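You operate a simulated robot arm through the tools that you are given. There is no shell and no other tool. Be economical: measure what you need, move in short steps, check, and stop when the job is done.

Carry out the task below with a simulated robot arm. There is one attempt and no reset: what you move stays moved.

Task
Get all three cones running at 120C.
Fine: wait till all three lamps are green.

It is judged by the outcome, as a careful person would: the job done as asked, and still so three seconds after it is handed in. It fails if anything else is knocked over, pushed out of place, dropped, spilled or broken.

Robot
A 7-joint arm with a two-finger gripper, fixed in place. Base frame: the origin is at the foot of the arm, x ahead of it, y to its left, z up; the work surface is at about z = 800. Lengths are in mm, angles in rad, forces in N, time in s.
With the tool pointing down near the work surface it reaches from about 200 to 760 mm from the base axis. Its first joint turns from -2.897 to 2.897 rad. Payload 2.45 kg.
Tool frame: the origin (TCP) lies between the finger pads and is the grasp point; the fingertips stand 27 mm ahead of it; z points along the fingers, y is the line along which they close. The gripper opens to 80 mm. The gripper's body begins 54 mm behind the TCP.
Orientation is that of the tool frame in the base frame, as a unit quaternion [x, y, z, w]. With the fingers straight down and closing along the base's y, the tool's x points along the base's -x, its y along +y and its z along -z.

Tools
- The arm moves only by the tool drive_tool. Its argument "motion" is a list of rows, each a list of 7 numbers: the gripper command, from -1 (fully open) to 1 (shut), values between in proportion, then the shift along the tool's x, y, z in mm, then the turn, a rotation vector about the tool's x, y, z in rad. In form: [[fingers, x, y, z, ax, ay, az], ...]. A call has 1 to 20 rows; each row is the pose to reach, as a shift and turn from the pose commanded when the call began, along the tool's axes at that moment. Rows are played at 5 a second. More than 50 mm and 0.15 rad between two rows, or a gripper value outside its range, and nothing of the call is played. Where a pose cannot be reached the arm comes as near as it can. A force on the tool above 40 N (or 10 N above the force at the start of the call, whichever is more), or a blocked arm, ends the call early, and 0.2 s more pass. Each finger travels about 153 mm/s and halts on what it meets, pressing with about 43 N; the grip force reading is that of the motor and also rises with nothing between the fingers. The clock runs only during rows and for 0.2 s after the last one: add rows that repeat a pose to give the fingers time. It gives the time, the measured TCP pose, the force on the tool (base axes), the opening and the grip force at its end, in the units of the frame above (readings bear some noise), with the torque about the TCP (base axes, N m) and any sound that the robot's microphone picked up, and new pictures: "pictures" is both (left out), scene, wrist or none.
- Cameras (640 x 400 px; columns grow to the right, rows downward): "scene" is fixed at [399.3, 643.4, 1737.9]; the picture's right is [-0.89, -0.45, 0.00], its down [-0.36, 0.71, -0.61] and it looks along [0.28, -0.54, -0.79] (base axes); focal length 281 px, centre (320, 200). "wrist" rides on the gripper at [63, 12, -79] in the tool frame; the picture's right is [-0.19, 0.98, 0.00], its down [-0.72, -0.14, -0.68] and it looks along [-0.67, -0.13, 0.73] (tool axes); focal length 226 px, centre (320, 200). There is no depth. A picture from a camera that has moved, and an enlarged one, comes with that camera's place and axes in the base frame and with its lens. The place of the scene camera against the robot may be out by one fixed shift of up to 12 mm in any direction.
- slide_trunk(by): slides the trunk up (or, below 0, down) by that many mm; the arm rides with it, the base frame stays. It gives what a move gives, with no picture.
- close_up(camera, box): a new picture of the part [left, top, right, bottom] of that camera's present view, enlarged. No time passes.
- close_job(): hands the job in; it is judged then, once.

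Go step by step. Nothing tells you positions but the pictures and the camera data: compare them with the known pose of the tool, close in by small moves and look again before you grip or let go. The budget is 120 turns and 200 pictures, counting those below and the enlarged ones. Unless the task says otherwise, let go and move clear before handing in, and close with one line.

The tools are called after "Call:" as a command line: name --pt "numbers of a row" for each row, then --argument value for the rest, lists and objects as JSON in quotes. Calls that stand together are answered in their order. drive_tool: Moves the arm, as the interface text tells. Its arguments: {"type":"object","properties":{"motion":{"type":"array"},"pictures":{"type":"string","enum":["both","scene","wrist","none"]}},"required":["motion"]} The other tools are called the same way: slide_trunk (by) slides the trunk up or down; close_up (camera, box) takes an enlarged picture of a part of a camera's view; close_job () hands the job in.

At the start:

```text
clock: 0.0
eef_pos: [499.6, -117.1, 1299.3]
tcp_rot: [0.0, 1.0, 0.0, -0.001]
wrist_force: [0.2, 0.2, 0.2]
ft_torque: [0.02, -0.03, 0.0]
gripper_width: 80.0
finger_force: 0.1
trunk travel left (down, up): [-350.0, 190.0]
```

scene: 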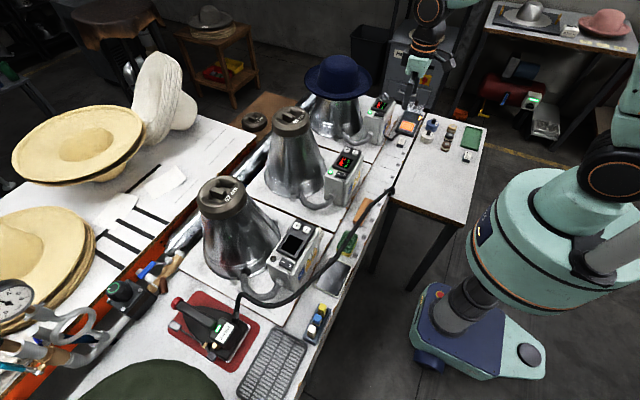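
wrist: 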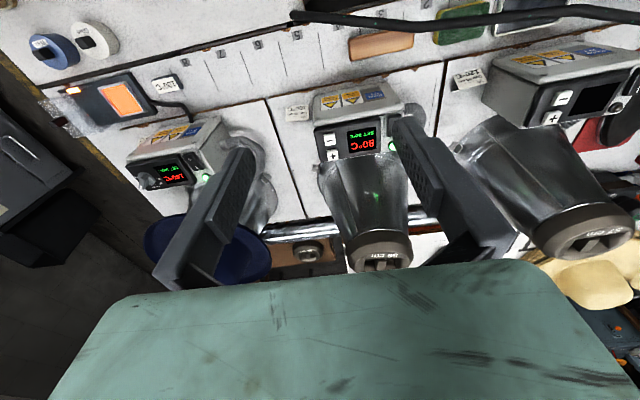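

I see three steaming cones with controllers; one display is dark and two are lit. I'll enlarge the controllers to read them.

Call:
close_up --camera "scene" --box '[230, 200, 350, 320]'

Call:
close_up --camera "scene" --box '[310, 80, 440, 210]'

Call:
close_up --camera "wrist" --box '[120, 80, 440, 280]'

Call:
close_up --camera "wrist" --box '[440, 20, 640, 160]'

```text
3.33 times, centred on (290, 260) of scene
camera zoom: at [399.3, 643.4, 1737.9], right [-0.89, -0.45, 0.0], down [-0.36, 0.71, -0.61], along [0.28, -0.54, -0.79], focal length 937 px, centre (420, 0)
```

zoom: 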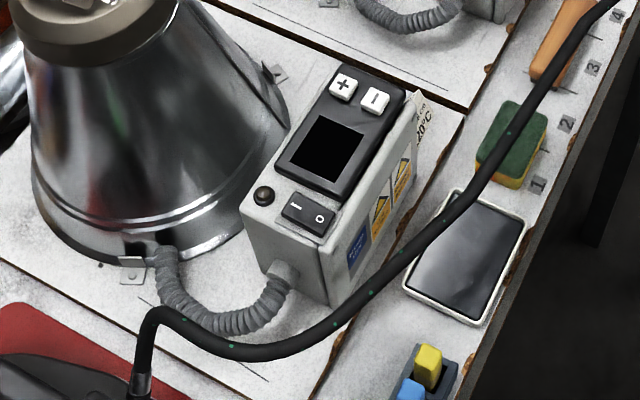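

```text
3.08 times, centred on (375, 145) of scene
camera zoom: at [399.3, 643.4, 1737.9], right [-0.89, -0.45, 0.0], down [-0.36, 0.71, -0.61], along [0.28, -0.54, -0.79], focal length 865 px, centre (151, 369)
```

zoom: 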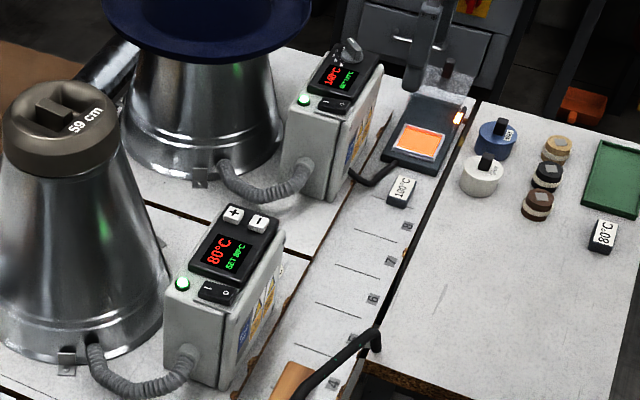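

```text
2.00 times, centred on (280, 180) of wrist
camera zoom: at [435.7, -104.8, 1377.8], right [0.19, 0.98, 0.0], down [0.72, -0.14, 0.68], along [0.67, -0.13, -0.73], focal length 452 px, centre (400, 240)
```

zoom: 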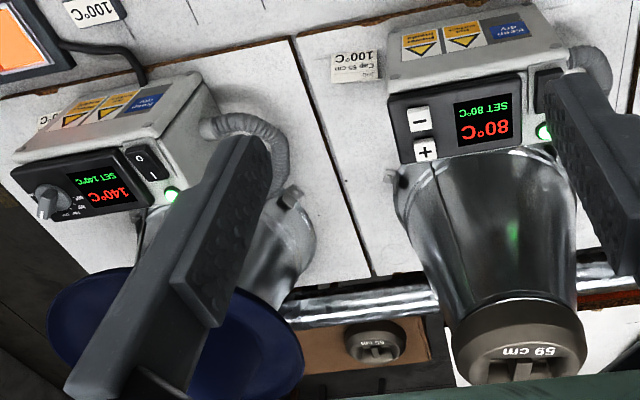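

```text
2.86 times, centred on (540, 90) of wrist
camera zoom: at [435.7, -104.8, 1377.8], right [0.19, 0.98, 0.0], down [0.72, -0.14, 0.68], along [0.67, -0.13, -0.73], focal length 646 px, centre (-309, 514)
```

zoom: 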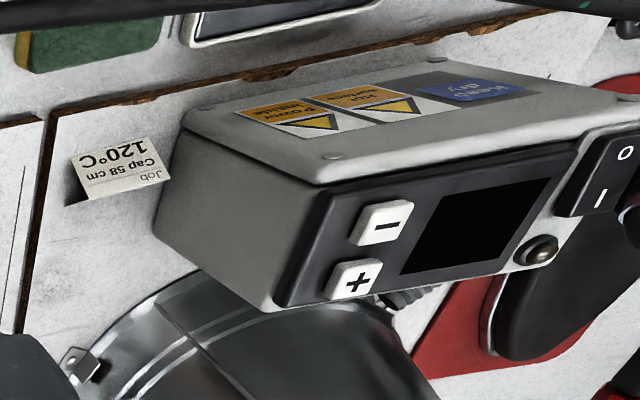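

Panels face up at about z≈1000: B's buttons are near (640–675,-125), C's switch near (641,385), and A's knob near (660,-530). I'll close the fingers and move over C for a closer look.

Call:
drive_tool --pt "1 0 45 0 0 0 0" --pt "1 -5 90 5 0 0 0" --pt "1 -10 135 10 0 0 0" --pt "1 -20 180 20 0 0 0" --pt "1 -25 225 30 0 0 0" --pt "1 -30 270 40 0 0 0" --pt "1 -35 315 50 0 0 0" --pt "1 -40 360 70 0 0 0" --pt "1 -45 400 100 0 0 0" --pt "1 -50 420 130 0 0 0" --pt "1 -50 420 150 0 0 0" --pt "1 -50 420 150 0 0 0"

```text
refused: row 9 steps farther than a row can; nothing moved
```

I'll retry with smaller steps.

Call:
drive_tool --pt "1 0 40 0 0 0 0" --pt "1 -5 80 5 0 0 0" --pt "1 -10 120 10 0 0 0" --pt "1 -15 160 20 0 0 0" --pt "1 -20 200 30 0 0 0" --pt "1 -25 240 40 0 0 0" --pt "1 -30 280 50 0 0 0" --pt "1 -35 320 65 0 0 0" --pt "1 -40 355 85 0 0 0" --pt "1 -45 390 105 0 0 0" --pt "1 -50 420 125 0 0 0" --pt "1 -50 420 150 0 0 0" --pt "1 -50 420 150 0 0 0"

```text
clock: 2.8
eef_pos: [549.7, 301.9, 1148.8]
tcp_rot: [0.0, 1.0, 0.0, -0.001]
wrist_force: [-0.4, -0.6, 0.0]
ft_torque: [0.0, -0.02, -0.02]
gripper_width: 0.0
finger_force: 29.8
trunk travel left (down, up): [-350.0, 190.0]
camera wrist: at [486.2, 315.7, 1226.6], right [0.19, 0.98, 0.0], down [0.72, -0.14, 0.68], along [0.67, -0.13, -0.73], focal length 226 px, centre (320, 200)
```

scene: 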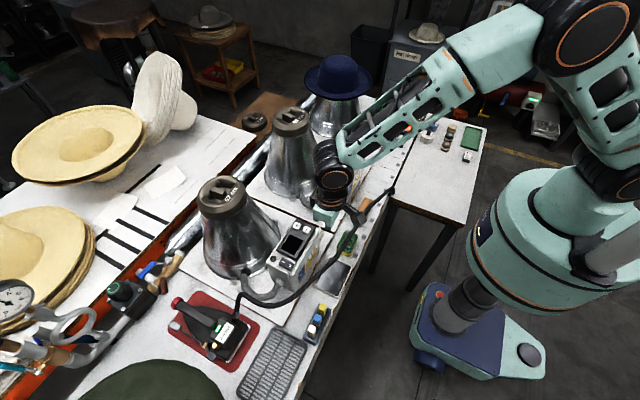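
wrist: 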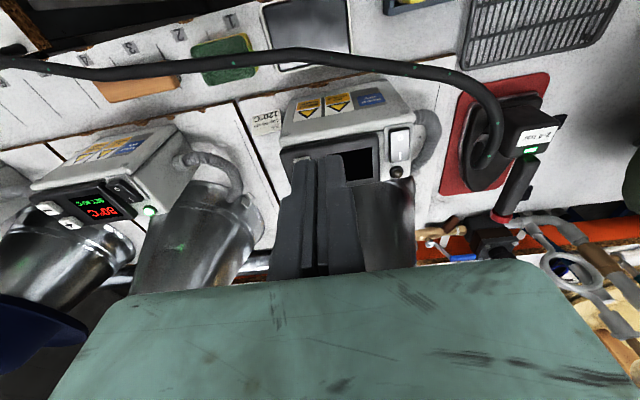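

The iron's cord arches in front of C's panel; I'll check it and the panel up close.

Call:
close_up --camera "scene" --box '[220, 160, 420, 360]'

Call:
close_up --camera "wrist" --box '[230, 20, 550, 280]'

```text
2.00 times, centred on (320, 260) of scene
camera zoom: at [399.3, 643.4, 1737.9], right [-0.89, -0.45, 0.0], down [-0.36, 0.71, -0.61], along [0.28, -0.54, -0.79], focal length 562 px, centre (320, 80)
```

zoom: 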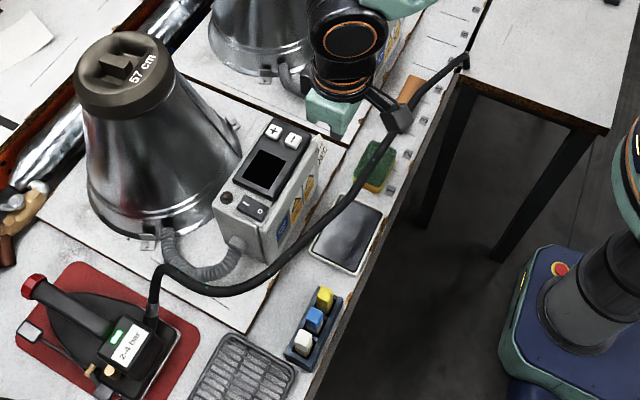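

```text
1.54 times, centred on (390, 150) of wrist
camera zoom: at [486.2, 315.7, 1226.6], right [0.19, 0.98, 0.0], down [0.72, -0.14, 0.68], along [0.67, -0.13, -0.73], focal length 348 px, centre (212, 277)
```

zoom: 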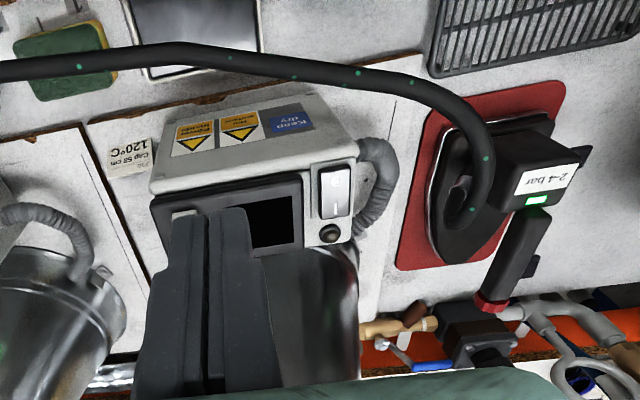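

The cord sits low (z≈860), well below the panel. C's rocker is near (642,383,990) with its "I" end at +x; I'll approach above it.

Call:
drive_tool --pt "1 -25 30 0 0 0 0" --pt "1 -50 60 15 0 0 0" --pt "1 -75 80 40 0 0 0" --pt "1 -98 80 70 0 0 0" --pt "1 -98 80 85 0 0 0" --pt "1 -98 80 85 0 0 0"

```text
clock: 4.2
eef_pos: [647.9, 382.5, 1063.2]
tcp_rot: [-0.001, 1.0, 0.0, 0.0]
wrist_force: [0.4, 0.6, -0.1]
ft_torque: [0.0, 0.03, 0.0]
gripper_width: 0.0
finger_force: 30.1
trunk travel left (down, up): [-350.0, 190.0]
camera wrist: at [583.2, 396.1, 1142.2], right [0.19, 0.98, 0.0], down [0.72, -0.14, 0.68], along [0.67, -0.13, -0.73], focal length 226 px, centre (320, 200)
```

scene: 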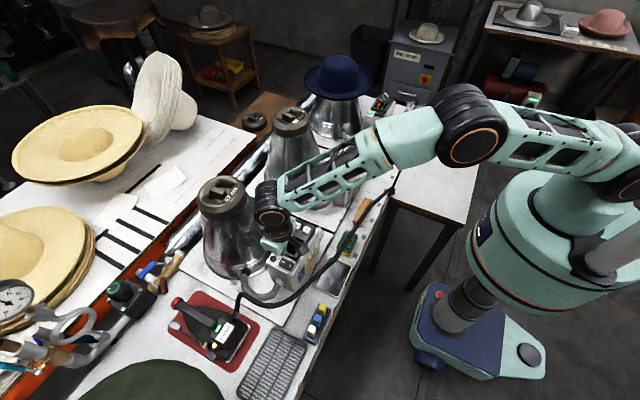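
wrist: 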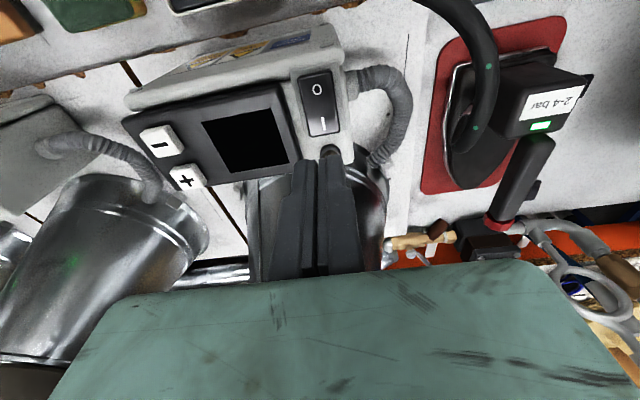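

Call:
close_up --camera "wrist" --box '[120, 40, 420, 240]'

Call:
close_up --camera "scene" --box '[240, 200, 340, 300]'

```text
2.00 times, centred on (270, 140) of wrist
camera zoom: at [583.2, 396.1, 1142.2], right [0.19, 0.98, 0.0], down [0.72, -0.14, 0.68], along [0.67, -0.13, -0.73], focal length 452 px, centre (420, 320)
```

zoom: 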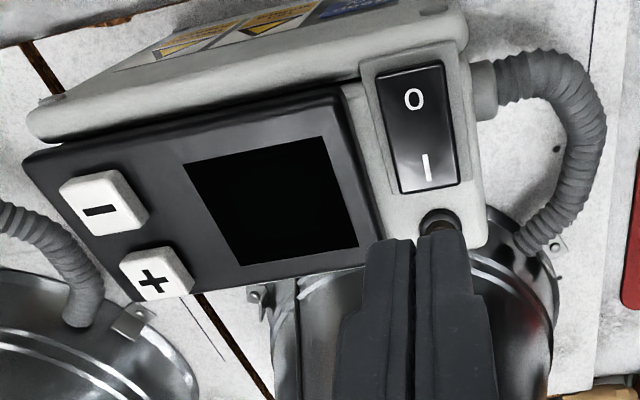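

```text
4.00 times, centred on (290, 250) of scene
camera zoom: at [399.3, 643.4, 1737.9], right [-0.89, -0.45, 0.0], down [-0.36, 0.71, -0.61], along [0.28, -0.54, -0.79], focal length 1124 px, centre (440, 0)
```

zoom: 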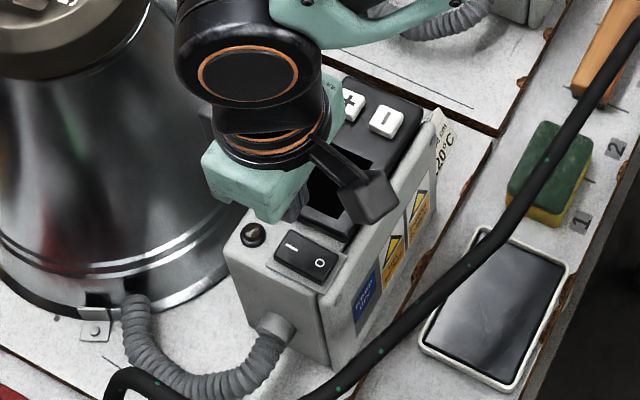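

The rocker's "I" end is at about (649,385). I'll lower to just above it and check.

Call:
drive_tool --pt "1 0 2 10 0 0 0" --pt "1 0 2 20 0 0 0" --pt "1 0 2 28 0 0 0" --pt "1 0 2 28 0 0 0" --pictures "none"

Call:
close_up --camera "wrist" --box '[220, 40, 460, 240]'

Call:
close_up --camera "scene" --box '[250, 230, 330, 290]'

```text
clock: 5.2
eef_pos: [647.0, 385.9, 1036.7]
tcp_rot: [-0.001, 1.0, 0.0, 0.001]
wrist_force: [1.0, 0.1, 0.0]
ft_torque: [0.04, -0.02, -0.04]
gripper_width: 0.0
finger_force: 30.2
trunk travel left (down, up): [-350.0, 190.0]
```

```text
2.00 times, centred on (340, 140) of wrist
camera zoom: at [584.0, 397.5, 1114.1], right [0.19, 0.98, 0.0], down [0.72, -0.14, 0.68], along [0.67, -0.13, -0.73], focal length 452 px, centre (280, 320)
```

zoom: 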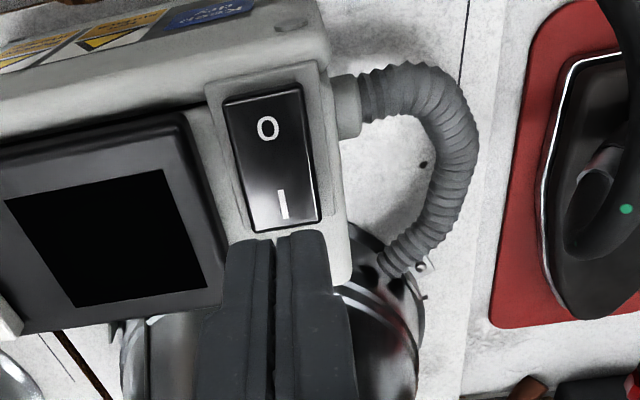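

```text
6.67 times, centred on (290, 260) of scene
camera zoom: at [399.3, 643.4, 1737.9], right [-0.89, -0.45, 0.0], down [-0.36, 0.71, -0.61], along [0.28, -0.54, -0.79], focal length 1874 px, centre (520, -200)
```

zoom: 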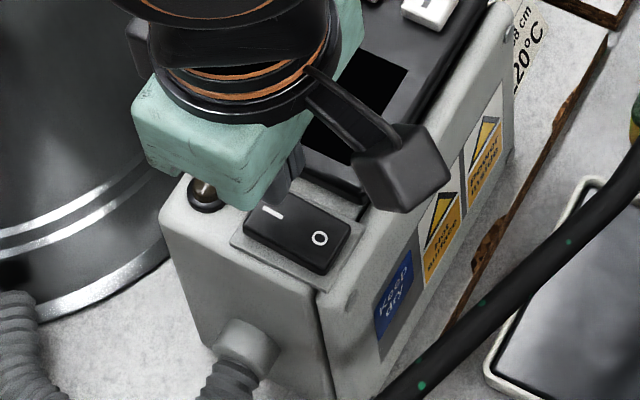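

Alignment is good. Pressing down in small steps.

Call:
drive_tool --pt "1 -2 1 6 0 0 0" --pt "1 -2 1 10 0 0 0" --pt "1 -2 1 14 0 0 0" --pt "1 -2 1 18 0 0 0" --pt "1 -2 1 21 0 0 0" --pt "1 -2 1 24 0 0 0" --pictures "wrist"

```text
clock: 6.6
eef_pos: [648.8, 384.8, 1011.8]
tcp_rot: [0.0, 1.0, 0.001, 0.0]
wrist_force: [-1.0, 0.1, 0.4]
ft_torque: [0.04, 0.01, 0.01]
gripper_width: 0.0
finger_force: 29.4
trunk travel left (down, up): [-350.0, 190.0]
camera wrist: at [585.8, 398.1, 1090.5], right [0.19, 0.98, 0.0], down [0.72, -0.14, 0.68], along [0.67, -0.13, -0.73], focal length 226 px, centre (320, 200)
```

wrist: 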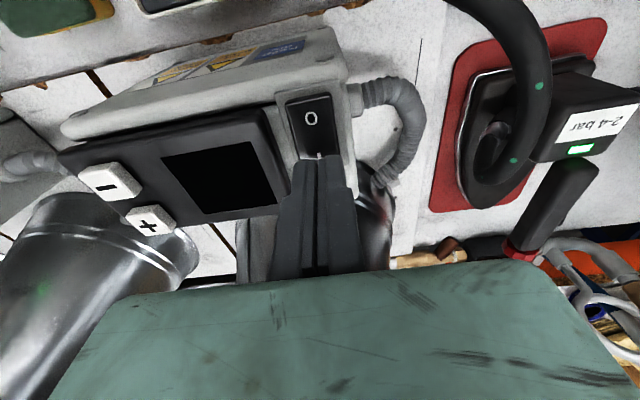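

No contact yet at tip z≈985; I'll continue down in small steps.

Call:
drive_tool --pt "1 0 0 3 0 0 0" --pt "1 0 0 6 0 0 0" --pt "1 0 0 9 0 0 0" --pt "1 0 0 12 0 0 0" --pictures "wrist"

Call:
close_up --camera "scene" --box '[250, 220, 330, 290]'

```text
clock: 7.6
eef_pos: [650.2, 385.5, 1000.5]
tcp_rot: [0.0, 1.0, 0.0, 0.0]
wrist_force: [0.3, -0.2, 0.0]
ft_torque: [0.0, 0.0, -0.03]
gripper_width: 0.2
finger_force: 30.2
trunk travel left (down, up): [-350.0, 190.0]
camera wrist: at [585.6, 398.7, 1078.9], right [0.19, 0.98, 0.0], down [0.72, -0.14, 0.68], along [0.67, -0.13, -0.73], focal length 226 px, centre (320, 200)
```

wrist: 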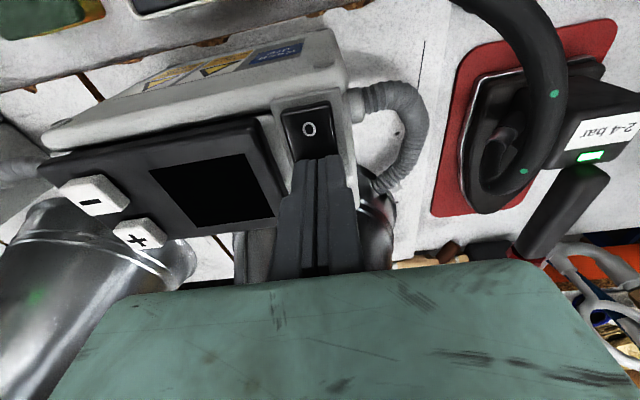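

```text
5.71 times, centred on (290, 255) of scene
camera zoom: at [399.3, 643.4, 1737.9], right [-0.89, -0.45, 0.0], down [-0.36, 0.71, -0.61], along [0.28, -0.54, -0.79], focal length 1606 px, centre (491, -114)
```

zoom: 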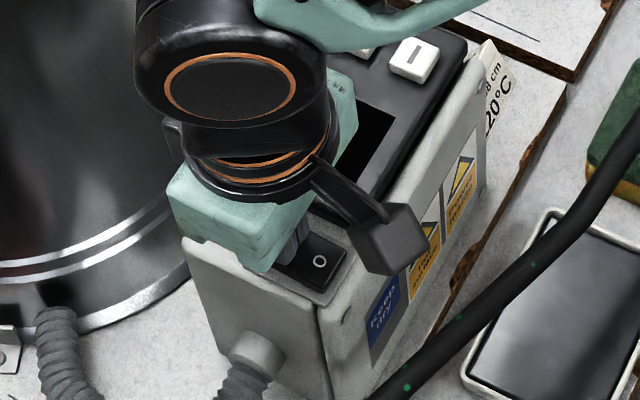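

Still no contact, so the surface is lower (about 970), which puts the "I" end nearer x≈657. I'll shift outward and keep lowering.

Call:
drive_tool --pt "1 -6 0 -2 0 0 0" --pt "1 -6 0 1 0 0 0" --pt "1 -6 0 3 0 0 0" --pt "1 -6 0 5 0 0 0" --pt "1 -6 0 7 0 0 0" --pt "1 -6 0 9 0 0 0" --pictures "wrist"

```text
clock: 9.0
eef_pos: [655.4, 386.2, 995.0]
tcp_rot: [0.001, 1.0, 0.002, 0.004]
wrist_force: [5.7, 1.5, 26.9]
ft_torque: [-0.02, 0.13, -0.15]
gripper_width: 5.9
finger_force: 29.8
trunk travel left (down, up): [-350.0, 190.0]
camera wrist: at [592.1, 398.2, 1073.8], right [0.19, 0.98, 0.01], down [0.71, -0.14, 0.69], along [0.67, -0.13, -0.73], focal length 226 px, centre (320, 200)
```

wrist: 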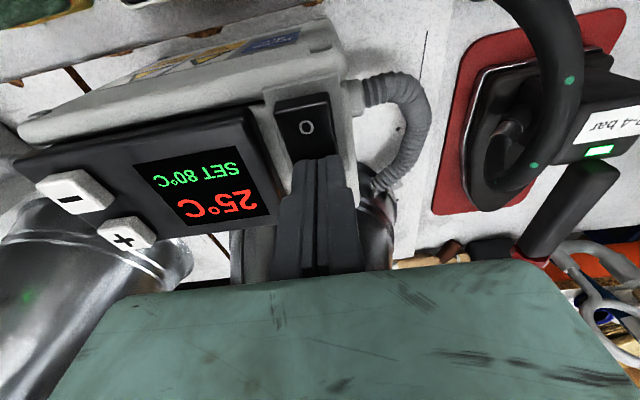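

C is now on: 25 °C, set 80. The panel surface is at z≈970, which puts C's "+" at about (689,244). I'll lift and move there.

Call:
drive_tool --pt "1 0 0 -15 0 0 0" --pt "1 0 0 -45 0 0 0" --pt "1 -5 -40 -55 0 0 0" --pt "1 -15 -80 -55 0 0 0" --pt "1 -25 -115 -45 0 0 0" --pt "1 -32 -141 -35 0 0 0" --pt "1 -32 -141 -35 0 0 0" --pictures "none"

Call:
close_up --camera "wrist" --box '[220, 40, 540, 240]'

Call:
close_up --camera "scene" --box '[250, 200, 350, 290]'

```text
clock: 10.6
eef_pos: [687.4, 244.0, 1026.7]
tcp_rot: [0.0, 1.0, 0.001, -0.001]
wrist_force: [0.1, -0.2, 0.2]
ft_torque: [0.02, 0.0, -0.04]
gripper_width: 0.0
finger_force: 30.3
trunk travel left (down, up): [-350.0, 190.0]
```

```text
2.00 times, centred on (380, 140) of wrist
camera zoom: at [623.7, 257.0, 1104.5], right [0.19, 0.98, 0.0], down [0.72, -0.14, 0.68], along [0.67, -0.13, -0.73], focal length 452 px, centre (200, 320)
```

zoom: 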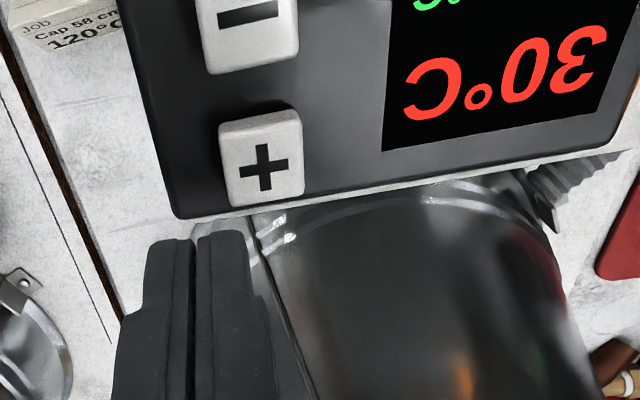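

```text
4.44 times, centred on (300, 245) of scene
camera zoom: at [399.3, 643.4, 1737.9], right [-0.89, -0.45, 0.0], down [-0.36, 0.71, -0.61], along [0.28, -0.54, -0.79], focal length 1249 px, centre (409, 0)
```

zoom: 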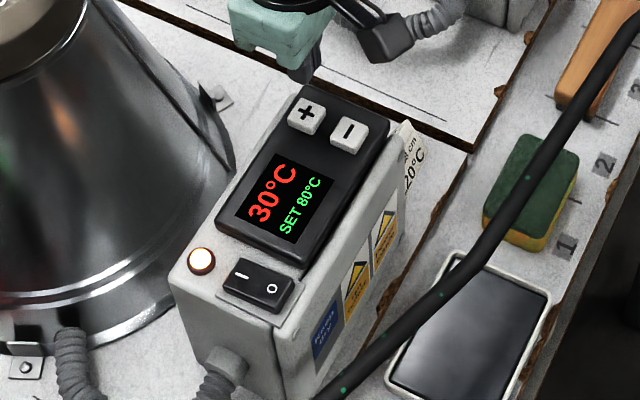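

C now heats (30 °C, amber lamp). "+" is at about (678,262) with its top near z≈985–990; I'll re-centre over it.

Call:
drive_tool --pt "1 3 6 -10 0 0 0" --pt "1 9 18 -10 0 0 0" --pt "1 9 18 -5 0 0 0" --pt "1 9 18 -5 0 0 0" --pictures "none"

Call:
close_up --camera "wrist" --box '[220, 40, 540, 240]'

Call:
close_up --camera "scene" --box '[250, 200, 350, 290]'

```text
clock: 11.6
eef_pos: [679.2, 260.7, 1031.3]
tcp_rot: [0.0, 1.0, 0.001, 0.0]
wrist_force: [-0.3, 0.2, -0.1]
ft_torque: [0.01, -0.03, 0.0]
gripper_width: 0.0
finger_force: 30.2
trunk travel left (down, up): [-350.0, 190.0]
```

```text
2.00 times, centred on (380, 140) of wrist
camera zoom: at [615.2, 275.1, 1109.8], right [0.19, 0.98, 0.0], down [0.72, -0.14, 0.68], along [0.67, -0.13, -0.73], focal length 452 px, centre (200, 320)
```

zoom: 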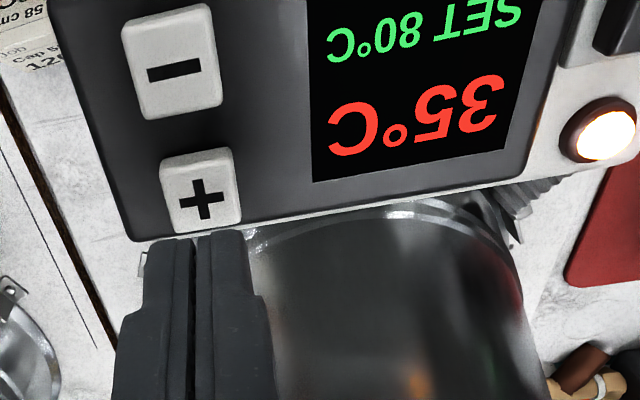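

```text
4.44 times, centred on (300, 245) of scene
camera zoom: at [399.3, 643.4, 1737.9], right [-0.89, -0.45, 0.0], down [-0.36, 0.71, -0.61], along [0.28, -0.54, -0.79], focal length 1249 px, centre (409, 0)
```

zoom: 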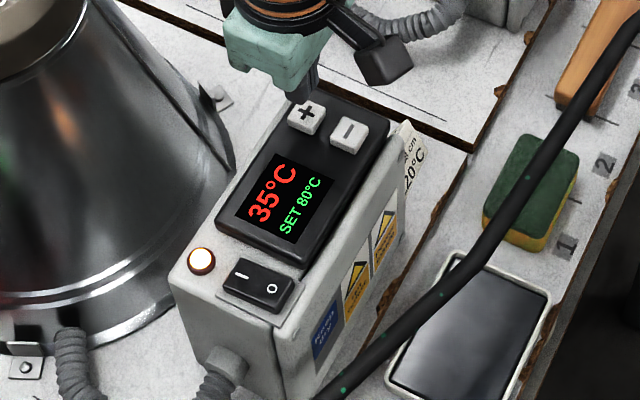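

Well aligned. Pressing "+" once, then backing off to see the step size.

Call:
drive_tool --pt "1 0 2 8 0 0 0" --pt "1 0 2 13 0 0 0" --pt "1 0 2 16 0 0 0" --pt "1 0 2 19 0 0 0" --pt "1 0 2 22 0 0 0" --pt "1 0 2 25 0 0 0" --pictures "wrist"

```text
clock: 13.0
eef_pos: [679.1, 264.5, 1006.9]
tcp_rot: [0.0, 1.0, 0.0, 0.0]
wrist_force: [-1.3, 0.3, 0.3]
ft_torque: [-0.01, -0.02, 0.01]
gripper_width: 6.2
finger_force: 29.9
trunk travel left (down, up): [-350.0, 190.0]
camera wrist: at [615.2, 277.3, 1084.7], right [0.19, 0.98, 0.0], down [0.72, -0.14, 0.68], along [0.67, -0.13, -0.73], focal length 226 px, centre (320, 200)
```

wrist: 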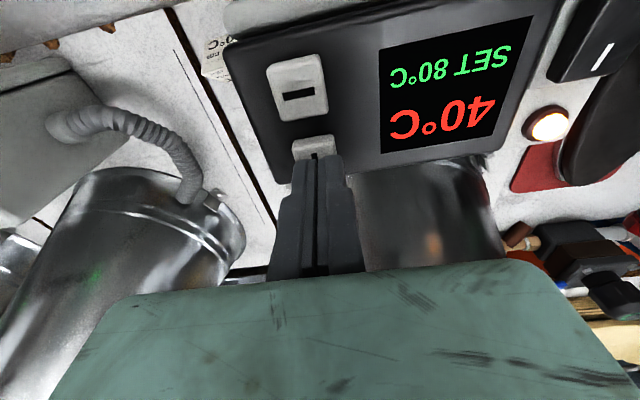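

No press yet; continuing down.

Call:
drive_tool --pt "1 0 0 3 0 0 0" --pt "1 0 0 5 0 0 0" --pt "1 0 0 7 0 0 0" --pt "1 0 0 9 0 0 0" --pictures "wrist"

```text
clock: 14.0
eef_pos: [679.1, 264.3, 999.2]
tcp_rot: [-0.001, 1.0, 0.001, 0.001]
wrist_force: [3.3, -1.0, 16.9]
ft_torque: [0.0, -0.03, -0.01]
gripper_width: 6.2
finger_force: 30.0
trunk travel left (down, up): [-350.0, 190.0]
heard: click
camera wrist: at [614.9, 277.2, 1078.0], right [0.19, 0.98, 0.0], down [0.72, -0.14, 0.68], along [0.67, -0.13, -0.73], focal length 226 px, centre (320, 200)
```

wrist: 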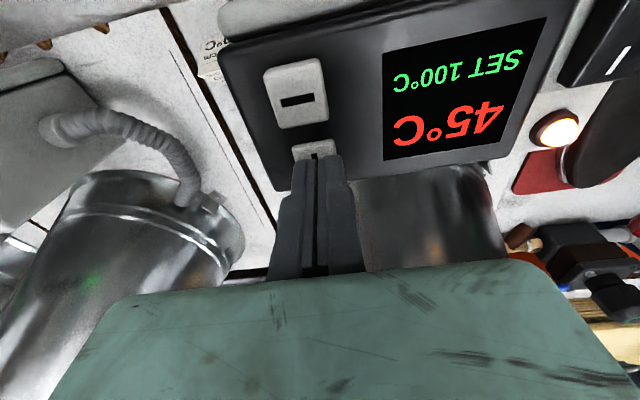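

One press adds 20 °C (SET 100). I'll release and press once more.

Call:
drive_tool --pt "1 0 0 -5 0 0 0" --pt "1 0 0 -12 0 0 0" --pt "1 0 0 -12 0 0 0" --pt "1 0 0 -5 0 0 0" --pt "1 0 0 -3 0 0 0" --pt "1 0 0 -1 0 0 0" --pt "1 0 0 0 0 0 0" --pictures "wrist"

```text
clock: 15.6
eef_pos: [677.5, 263.1, 999.5]
tcp_rot: [0.0, 1.0, 0.001, 0.001]
wrist_force: [-2.4, -3.1, 17.2]
ft_torque: [-0.05, 0.04, 0.02]
gripper_width: 6.2
finger_force: 29.6
trunk travel left (down, up): [-350.0, 190.0]
heard: click
camera wrist: at [614.2, 277.0, 1077.9], right [0.19, 0.98, 0.0], down [0.72, -0.14, 0.68], along [0.67, -0.13, -0.73], focal length 226 px, centre (320, 200)
```

wrist: 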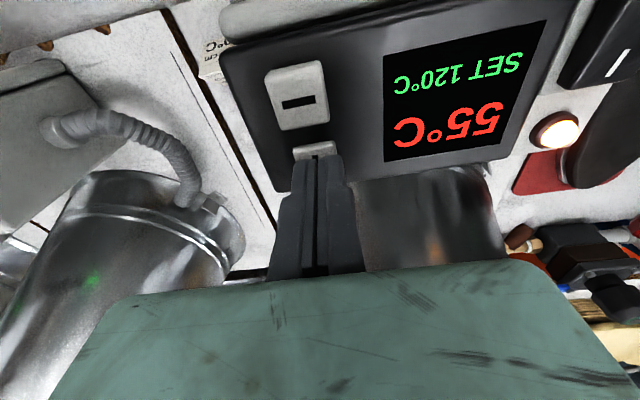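

C is set to 120. Next is B; I'll lift, pull back slightly and move to above B's "+" at about (680,-130).

Call:
drive_tool --pt "1 0 0 -25 0 0 0" --pt "1 20 -20 -60 0 0 0" --pt "1 40 -60 -70 0 0 0" --pt "1 50 -105 -70 0 0 0" --pt "1 50 -150 -70 0 0 0" --pt "1 50 -198 -70 0 0 0" --pt "1 50 -246 -70 0 0 0" --pt "1 50 -294 -70 0 0 0" --pt "1 40 -340 -65 0 0 0" --pt "1 20 -375 -55 0 0 0" --pt "1 0 -393 -45 0 0 0" --pt "1 0 -393 -40 0 0 0" --pt "1 0 -393 -40 0 0 0"

Call:
close_up --camera "wrist" --box '[160, 40, 480, 240]'

```text
clock: 18.4
eef_pos: [677.7, -130.6, 1038.0]
tcp_rot: [0.0, 1.0, 0.0, 0.0]
wrist_force: [-0.2, 0.3, 0.3]
ft_torque: [-0.03, 0.0, 0.02]
gripper_width: 0.2
finger_force: 29.8
trunk travel left (down, up): [-350.0, 190.0]
camera wrist: at [613.8, -117.7, 1115.7], right [0.19, 0.98, 0.0], down [0.72, -0.14, 0.68], along [0.67, -0.13, -0.73], focal length 226 px, centre (320, 200)
```

scene: 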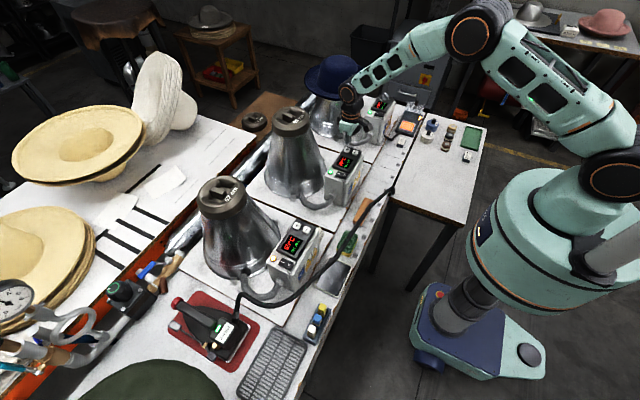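
wrist: 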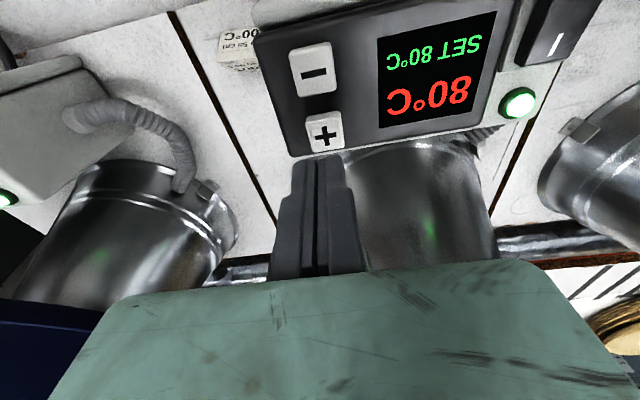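

```text
2.00 times, centred on (320, 140) of wrist
camera zoom: at [613.8, -117.7, 1115.7], right [0.19, 0.98, 0.0], down [0.72, -0.14, 0.68], along [0.67, -0.13, -0.73], focal length 452 px, centre (320, 320)
```

zoom: 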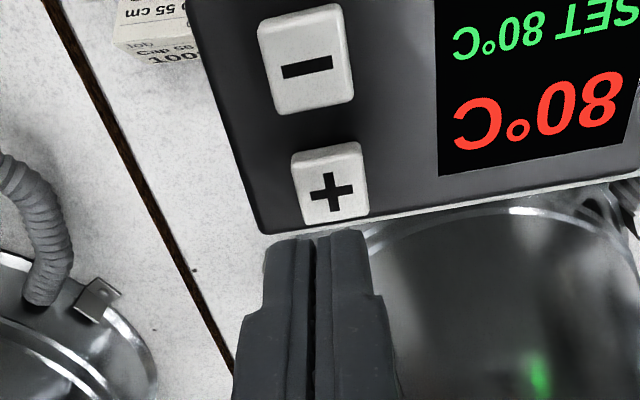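

"+" on B is at about (682,-128). Small correction and press.

Call:
drive_tool --pt "1 -3 3 12 0 0 0" --pt "1 -3 3 24 0 0 0" --pt "1 -3 3 30 0 0 0" --pt "1 -3 3 34 0 0 0" --pt "1 -3 3 37 0 0 0" --pt "1 -3 3 40 0 0 0" --pictures "wrist"

```text
clock: 19.8
eef_pos: [680.4, -126.1, 999.7]
tcp_rot: [0.0, 1.0, 0.0, 0.002]
wrist_force: [-3.2, 0.9, 17.5]
ft_torque: [0.01, 0.05, -0.03]
gripper_width: 5.9
finger_force: 30.1
trunk travel left (down, up): [-350.0, 190.0]
heard: click
camera wrist: at [616.8, -113.2, 1077.8], right [0.19, 0.98, 0.0], down [0.72, -0.14, 0.68], along [0.67, -0.13, -0.73], focal length 226 px, centre (320, 200)
```

wrist: 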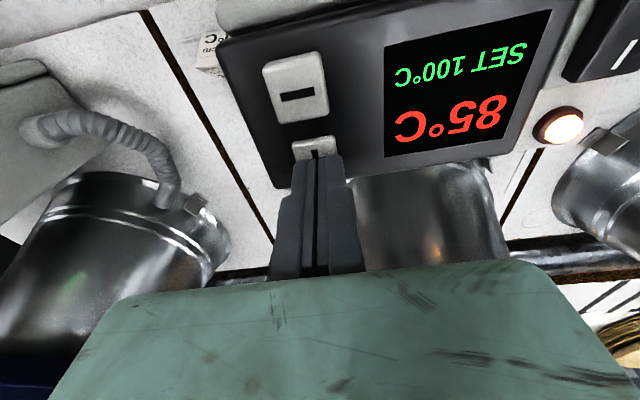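

One more press.

Call:
drive_tool --pt "1 0 0 -5 0 0 0" --pt "1 0 0 -12 0 0 0" --pt "1 0 0 -12 0 0 0" --pt "1 0 0 -5 0 0 0" --pt "1 0 0 -3 0 0 0" --pt "1 0 0 -1 0 0 0" --pt "1 0 0 0 0 0 0" --pictures "wrist"

```text
clock: 21.4
eef_pos: [681.8, -126.2, 999.6]
tcp_rot: [0.001, 1.0, 0.0, 0.001]
wrist_force: [0.7, -0.3, 21.2]
ft_torque: [0.0, 0.0, -0.04]
gripper_width: 6.0
finger_force: 29.5
trunk travel left (down, up): [-350.0, 190.0]
heard: click
camera wrist: at [617.1, -113.0, 1077.2], right [0.19, 0.98, 0.0], down [0.71, -0.14, 0.68], along [0.67, -0.13, -0.73], focal length 226 px, centre (320, 200)
```

wrist: 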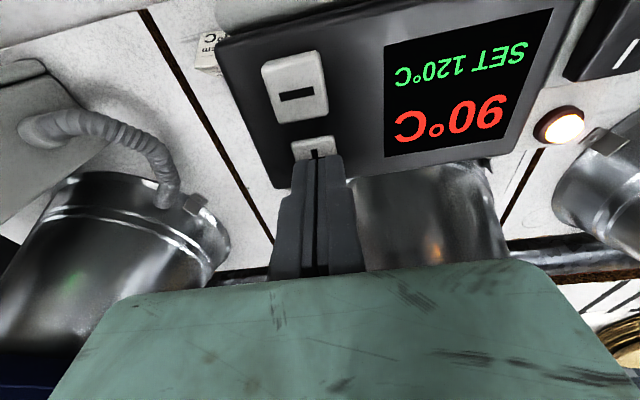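

B is set to 120. Now A's knob, about (663,-542), which is beyond vertical reach. I'll lift, back off and swing toward it with a yaw for a closer look.

Call:
drive_tool --pt "1 0 0 -30 0 0 0" --pt "1 15 0 -70 0 0 0" --pt "1 45 -20 -105 0 0 0" --pt "1 75 -50 -130 0 0 0.12" --pt "1 105 -85 -150 0 0 0.24" --pt "1 130 -125 -160 0 0 0.36" --pt "1 150 -165 -170 0 0 0.48" --pt "1 150 -210 -170 0 0 0.6" --pt "1 150 -254 -170 0 0 0.7" --pt "1 150 -254 -170 0 0 0.7"

Call:
close_up --camera "wrist" --box '[200, 0, 440, 200]'

Call:
close_up --camera "scene" --box '[340, 70, 440, 170]'

```text
refused: row 3 steps farther than a row can; nothing moved
```

```text
2.00 times, centred on (320, 100) of wrist
camera zoom: at [617.1, -113.0, 1077.2], right [0.19, 0.98, 0.0], down [0.71, -0.14, 0.68], along [0.67, -0.13, -0.73], focal length 452 px, centre (320, 400)
```

zoom: 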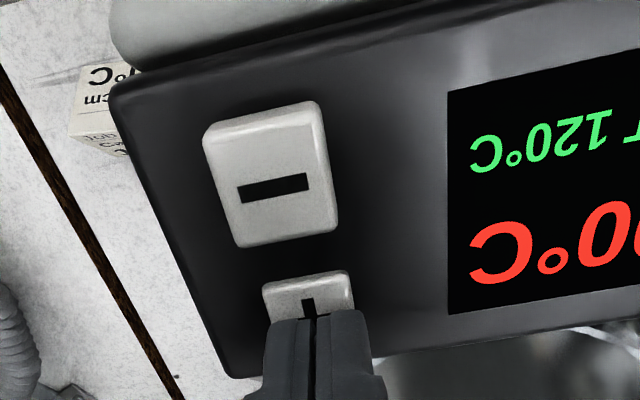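

```text
4.00 times, centred on (390, 120) of scene
camera zoom: at [399.3, 643.4, 1737.9], right [-0.89, -0.45, 0.0], down [-0.36, 0.71, -0.61], along [0.28, -0.54, -0.79], focal length 1124 px, centre (40, 520)
```

zoom: 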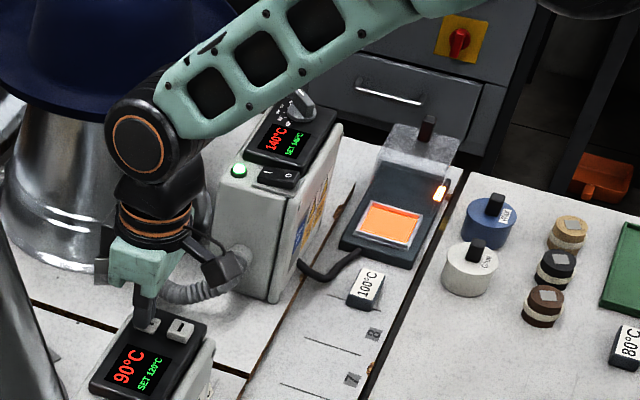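

Retrying with smaller steps.

Call:
drive_tool --pt "1 0 0 -30 0 0 0" --pt "1 10 0 -70 0 0 0" --pt "1 30 -15 -100 0 0 0" --pt "1 55 -35 -130 0 0 0.12" --pt "1 85 -60 -150 0 0 0.24" --pt "1 110 -95 -160 0 0 0.36" --pt "1 135 -135 -170 0 0 0.48" --pt "1 150 -175 -170 0 0 0.6" --pt "1 150 -215 -170 0 0 0.7" --pt "1 150 -254 -170 0 0 0.7" --pt "1 150 -254 -170 0 0 0.7"

Call:
close_up --camera "wrist" --box '[200, 0, 440, 200]'

Call:
close_up --camera "scene" --box '[340, 70, 440, 170]'

```text
clock: 23.8
eef_pos: [532.3, -379.8, 1168.4]
tcp_rot: [0.344, 0.939, 0.0, 0.0]
wrist_force: [-0.2, -0.2, 0.3]
ft_torque: [-0.01, -0.02, 0.01]
gripper_width: 0.0
finger_force: 29.8
trunk travel left (down, up): [-350.0, 190.0]
camera wrist: at [491.9, -328.4, 1246.3], right [0.78, 0.63, 0.0], down [0.46, -0.57, 0.68], along [0.43, -0.53, -0.73], focal length 226 px, centre (320, 200)
```

scene: 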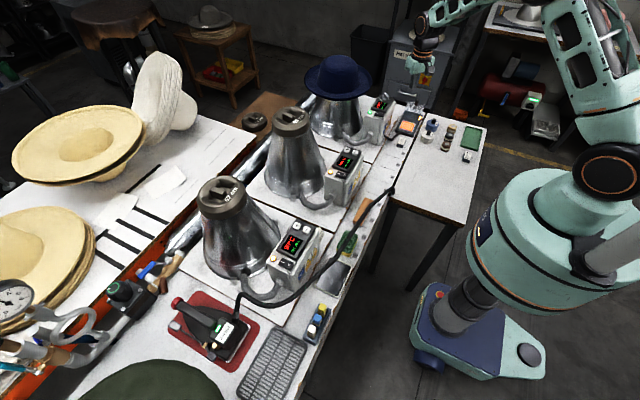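
wrist: 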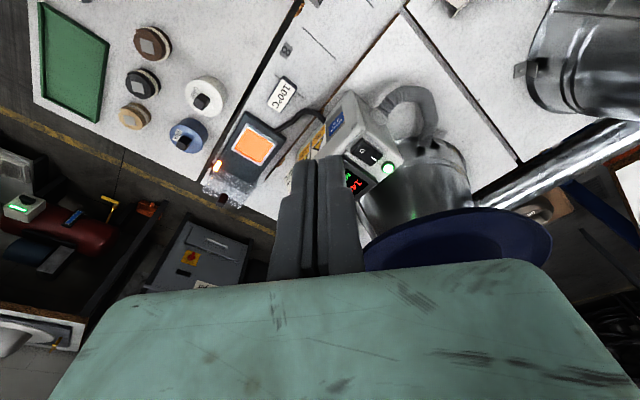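

```text
2.00 times, centred on (320, 100) of wrist
camera zoom: at [491.9, -328.4, 1246.3], right [0.78, 0.63, 0.0], down [0.46, -0.57, 0.68], along [0.43, -0.53, -0.73], focal length 452 px, centre (320, 400)
```

zoom: 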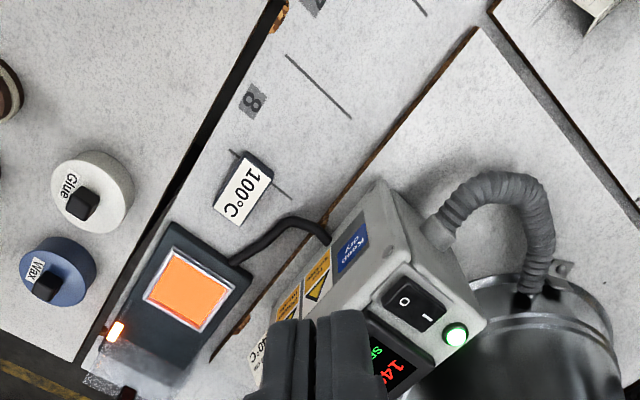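

```text
4.00 times, centred on (390, 120) of scene
camera zoom: at [399.3, 643.4, 1737.9], right [-0.89, -0.45, 0.0], down [-0.36, 0.71, -0.61], along [0.28, -0.54, -0.79], focal length 1124 px, centre (40, 520)
```

zoom: 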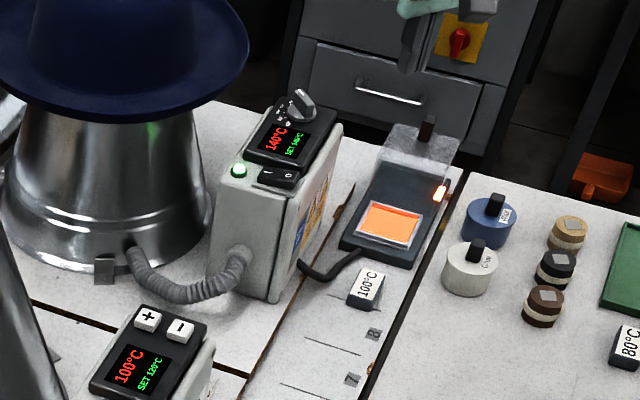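

I'll open the fingers so the knob is visible between them, and move a little closer.

Call:
drive_tool --pt "-0.5 -20 0 15 0 0 0" --pt "-1 -50 0 30 0 0 0" --pt "-1 -50 0 30 0 0 0" --pt "-1 -50 0 30 0 0 0" --pictures "none"

Call:
close_up --camera "wrist" --box '[200, 0, 440, 200]'

Call:
close_up --camera "scene" --box '[360, 80, 420, 130]'

```text
clock: 24.8
eef_pos: [568.8, -411.6, 1136.8]
tcp_rot: [0.343, 0.939, 0.0, 0.0]
wrist_force: [0.3, 0.2, -0.4]
ft_torque: [-0.02, 0.01, 0.0]
gripper_width: 80.1
finger_force: 0.0
trunk travel left (down, up): [-350.0, 190.0]
```

```text
2.00 times, centred on (320, 100) of wrist
camera zoom: at [528.8, -360.8, 1215.1], right [0.78, 0.63, 0.0], down [0.46, -0.57, 0.68], along [0.43, -0.53, -0.73], focal length 452 px, centre (320, 400)
```

zoom: 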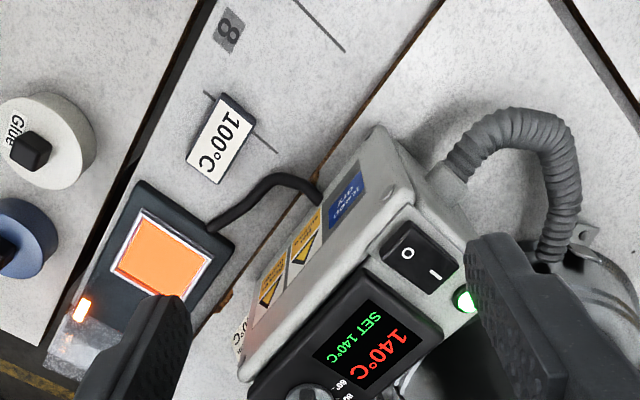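

```text
8.00 times, centred on (390, 105) of scene
camera zoom: at [399.3, 643.4, 1737.9], right [-0.89, -0.45, 0.0], down [-0.36, 0.71, -0.61], along [0.28, -0.54, -0.79], focal length 2249 px, centre (-240, 960)
```

zoom: 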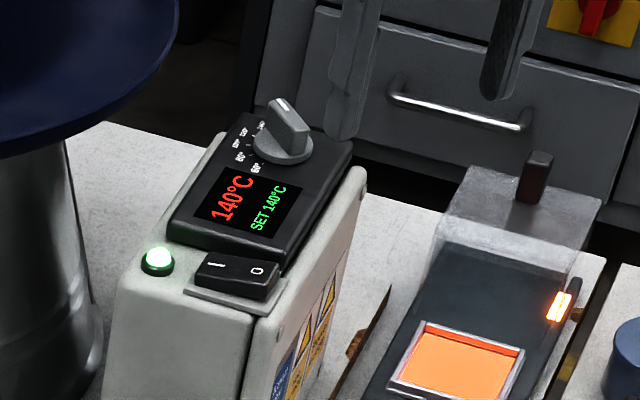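

Call:
close_up --camera "wrist" --box '[310, 150, 410, 250]'

Call:
close_up --camera "scene" --box '[383, 87, 407, 107]'

```text
4.00 times, centred on (360, 200) of wrist
camera zoom: at [528.8, -360.8, 1215.1], right [0.78, 0.63, 0.0], down [0.46, -0.57, 0.68], along [0.43, -0.53, -0.73], focal length 904 px, centre (160, 200)
```

zoom: 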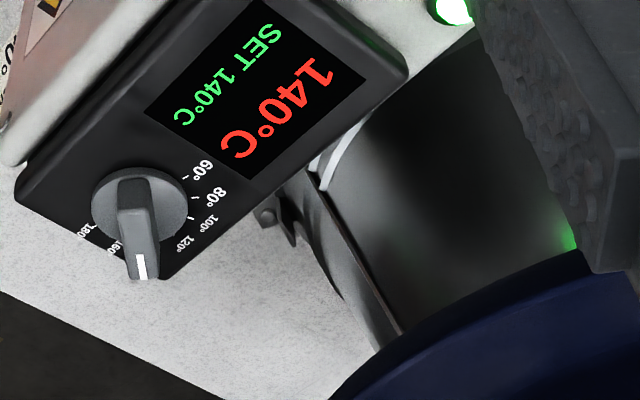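

```text
16.00 times, centred on (395, 97) of scene
camera zoom: at [399.3, 643.4, 1737.9], right [-0.89, -0.45, 0.0], down [-0.36, 0.71, -0.61], along [0.28, -0.54, -0.79], focal length 4498 px, centre (-880, 1848)
```

zoom: 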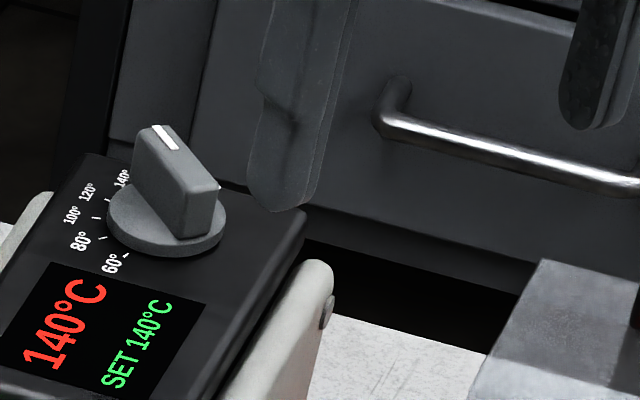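

A's dial runs 60–180 in roughly 30° steps; the knob centre is about (668,-541) with the pointer at -46°, so 120 is about 30° counter-clockwise. I'll tilt the tool outward to gain reach and hover near the knob, keeping clear of the hat brim.

Call:
drive_tool --pt "0 -15 -5 5 0.006 -0.12 0.02" --pt "0 -30 -10 10 0.012 -0.24 0.04" --pt "0 -45 -15 20 0.018 -0.36 0.06" --pt "0 -60 -20 30 0.024 -0.48 0.08" --pt "0 -75 -25 40 0.03 -0.6 0.1" --pt "0 -90 -30 50 0.03 -0.6 0.1" --pt "0 -90 -30 50 0.03 -0.6 0.1"

Call:
close_up --camera "wrist" --box '[200, 60, 440, 260]'

Call:
close_up --camera "scene" --box '[340, 50, 440, 130]'

```text
clock: 26.4
eef_pos: [618.1, -492.3, 1086.3]
tcp_rot: [0.374, 0.879, -0.116, 0.272]
wrist_force: [0.2, -0.6, -0.1]
ft_torque: [-0.03, -0.04, -0.02]
gripper_width: 40.4
finger_force: 0.0
trunk travel left (down, up): [-350.0, 190.0]
camera wrist: at [559.6, -413.6, 1114.9], right [0.82, 0.57, 0.11], down [0.04, -0.25, 0.97], along [0.58, -0.79, -0.23], focal length 226 px, centre (320, 200)
```

scene: 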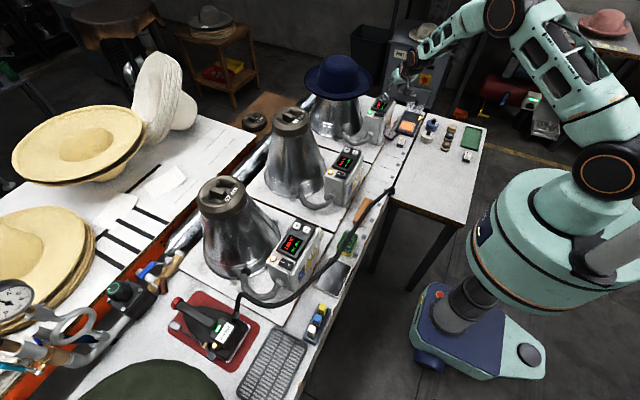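
wrist: 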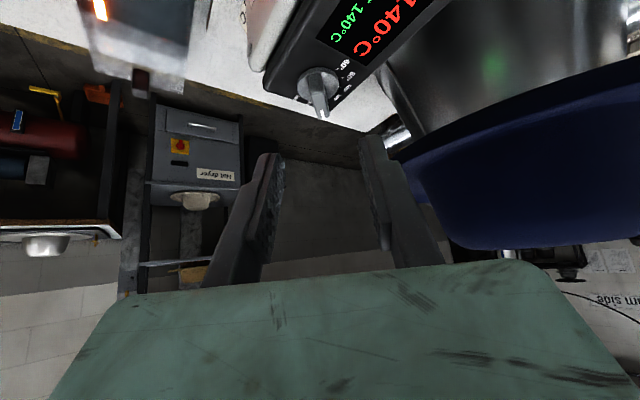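

```text
2.00 times, centred on (320, 160) of wrist
camera zoom: at [559.6, -413.6, 1114.9], right [0.82, 0.57, 0.11], down [0.04, -0.25, 0.97], along [0.58, -0.79, -0.23], focal length 452 px, centre (320, 280)
```

zoom: 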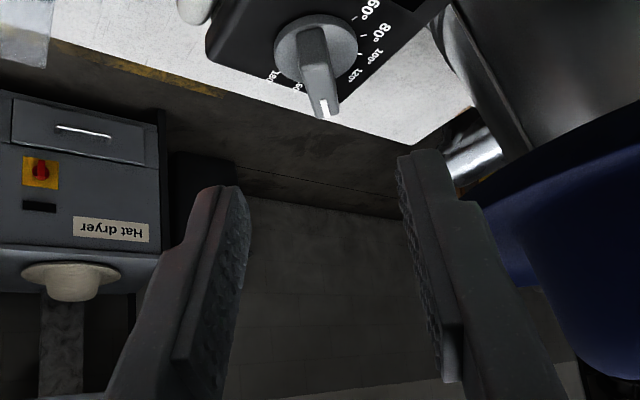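

```text
5.00 times, centred on (390, 90) of scene
camera zoom: at [399.3, 643.4, 1737.9], right [-0.89, -0.45, 0.0], down [-0.36, 0.71, -0.61], along [0.28, -0.54, -0.79], focal length 1406 px, centre (-30, 750)
```

zoom: 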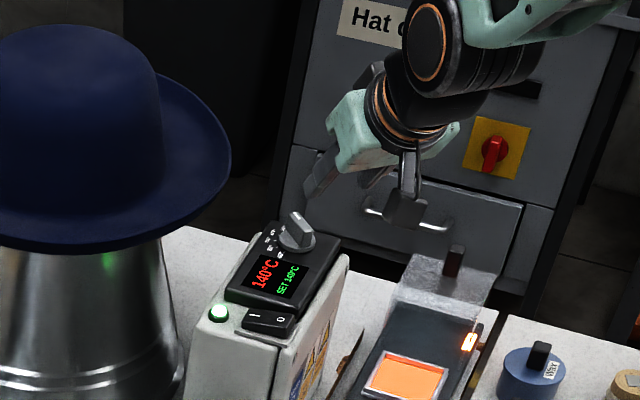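

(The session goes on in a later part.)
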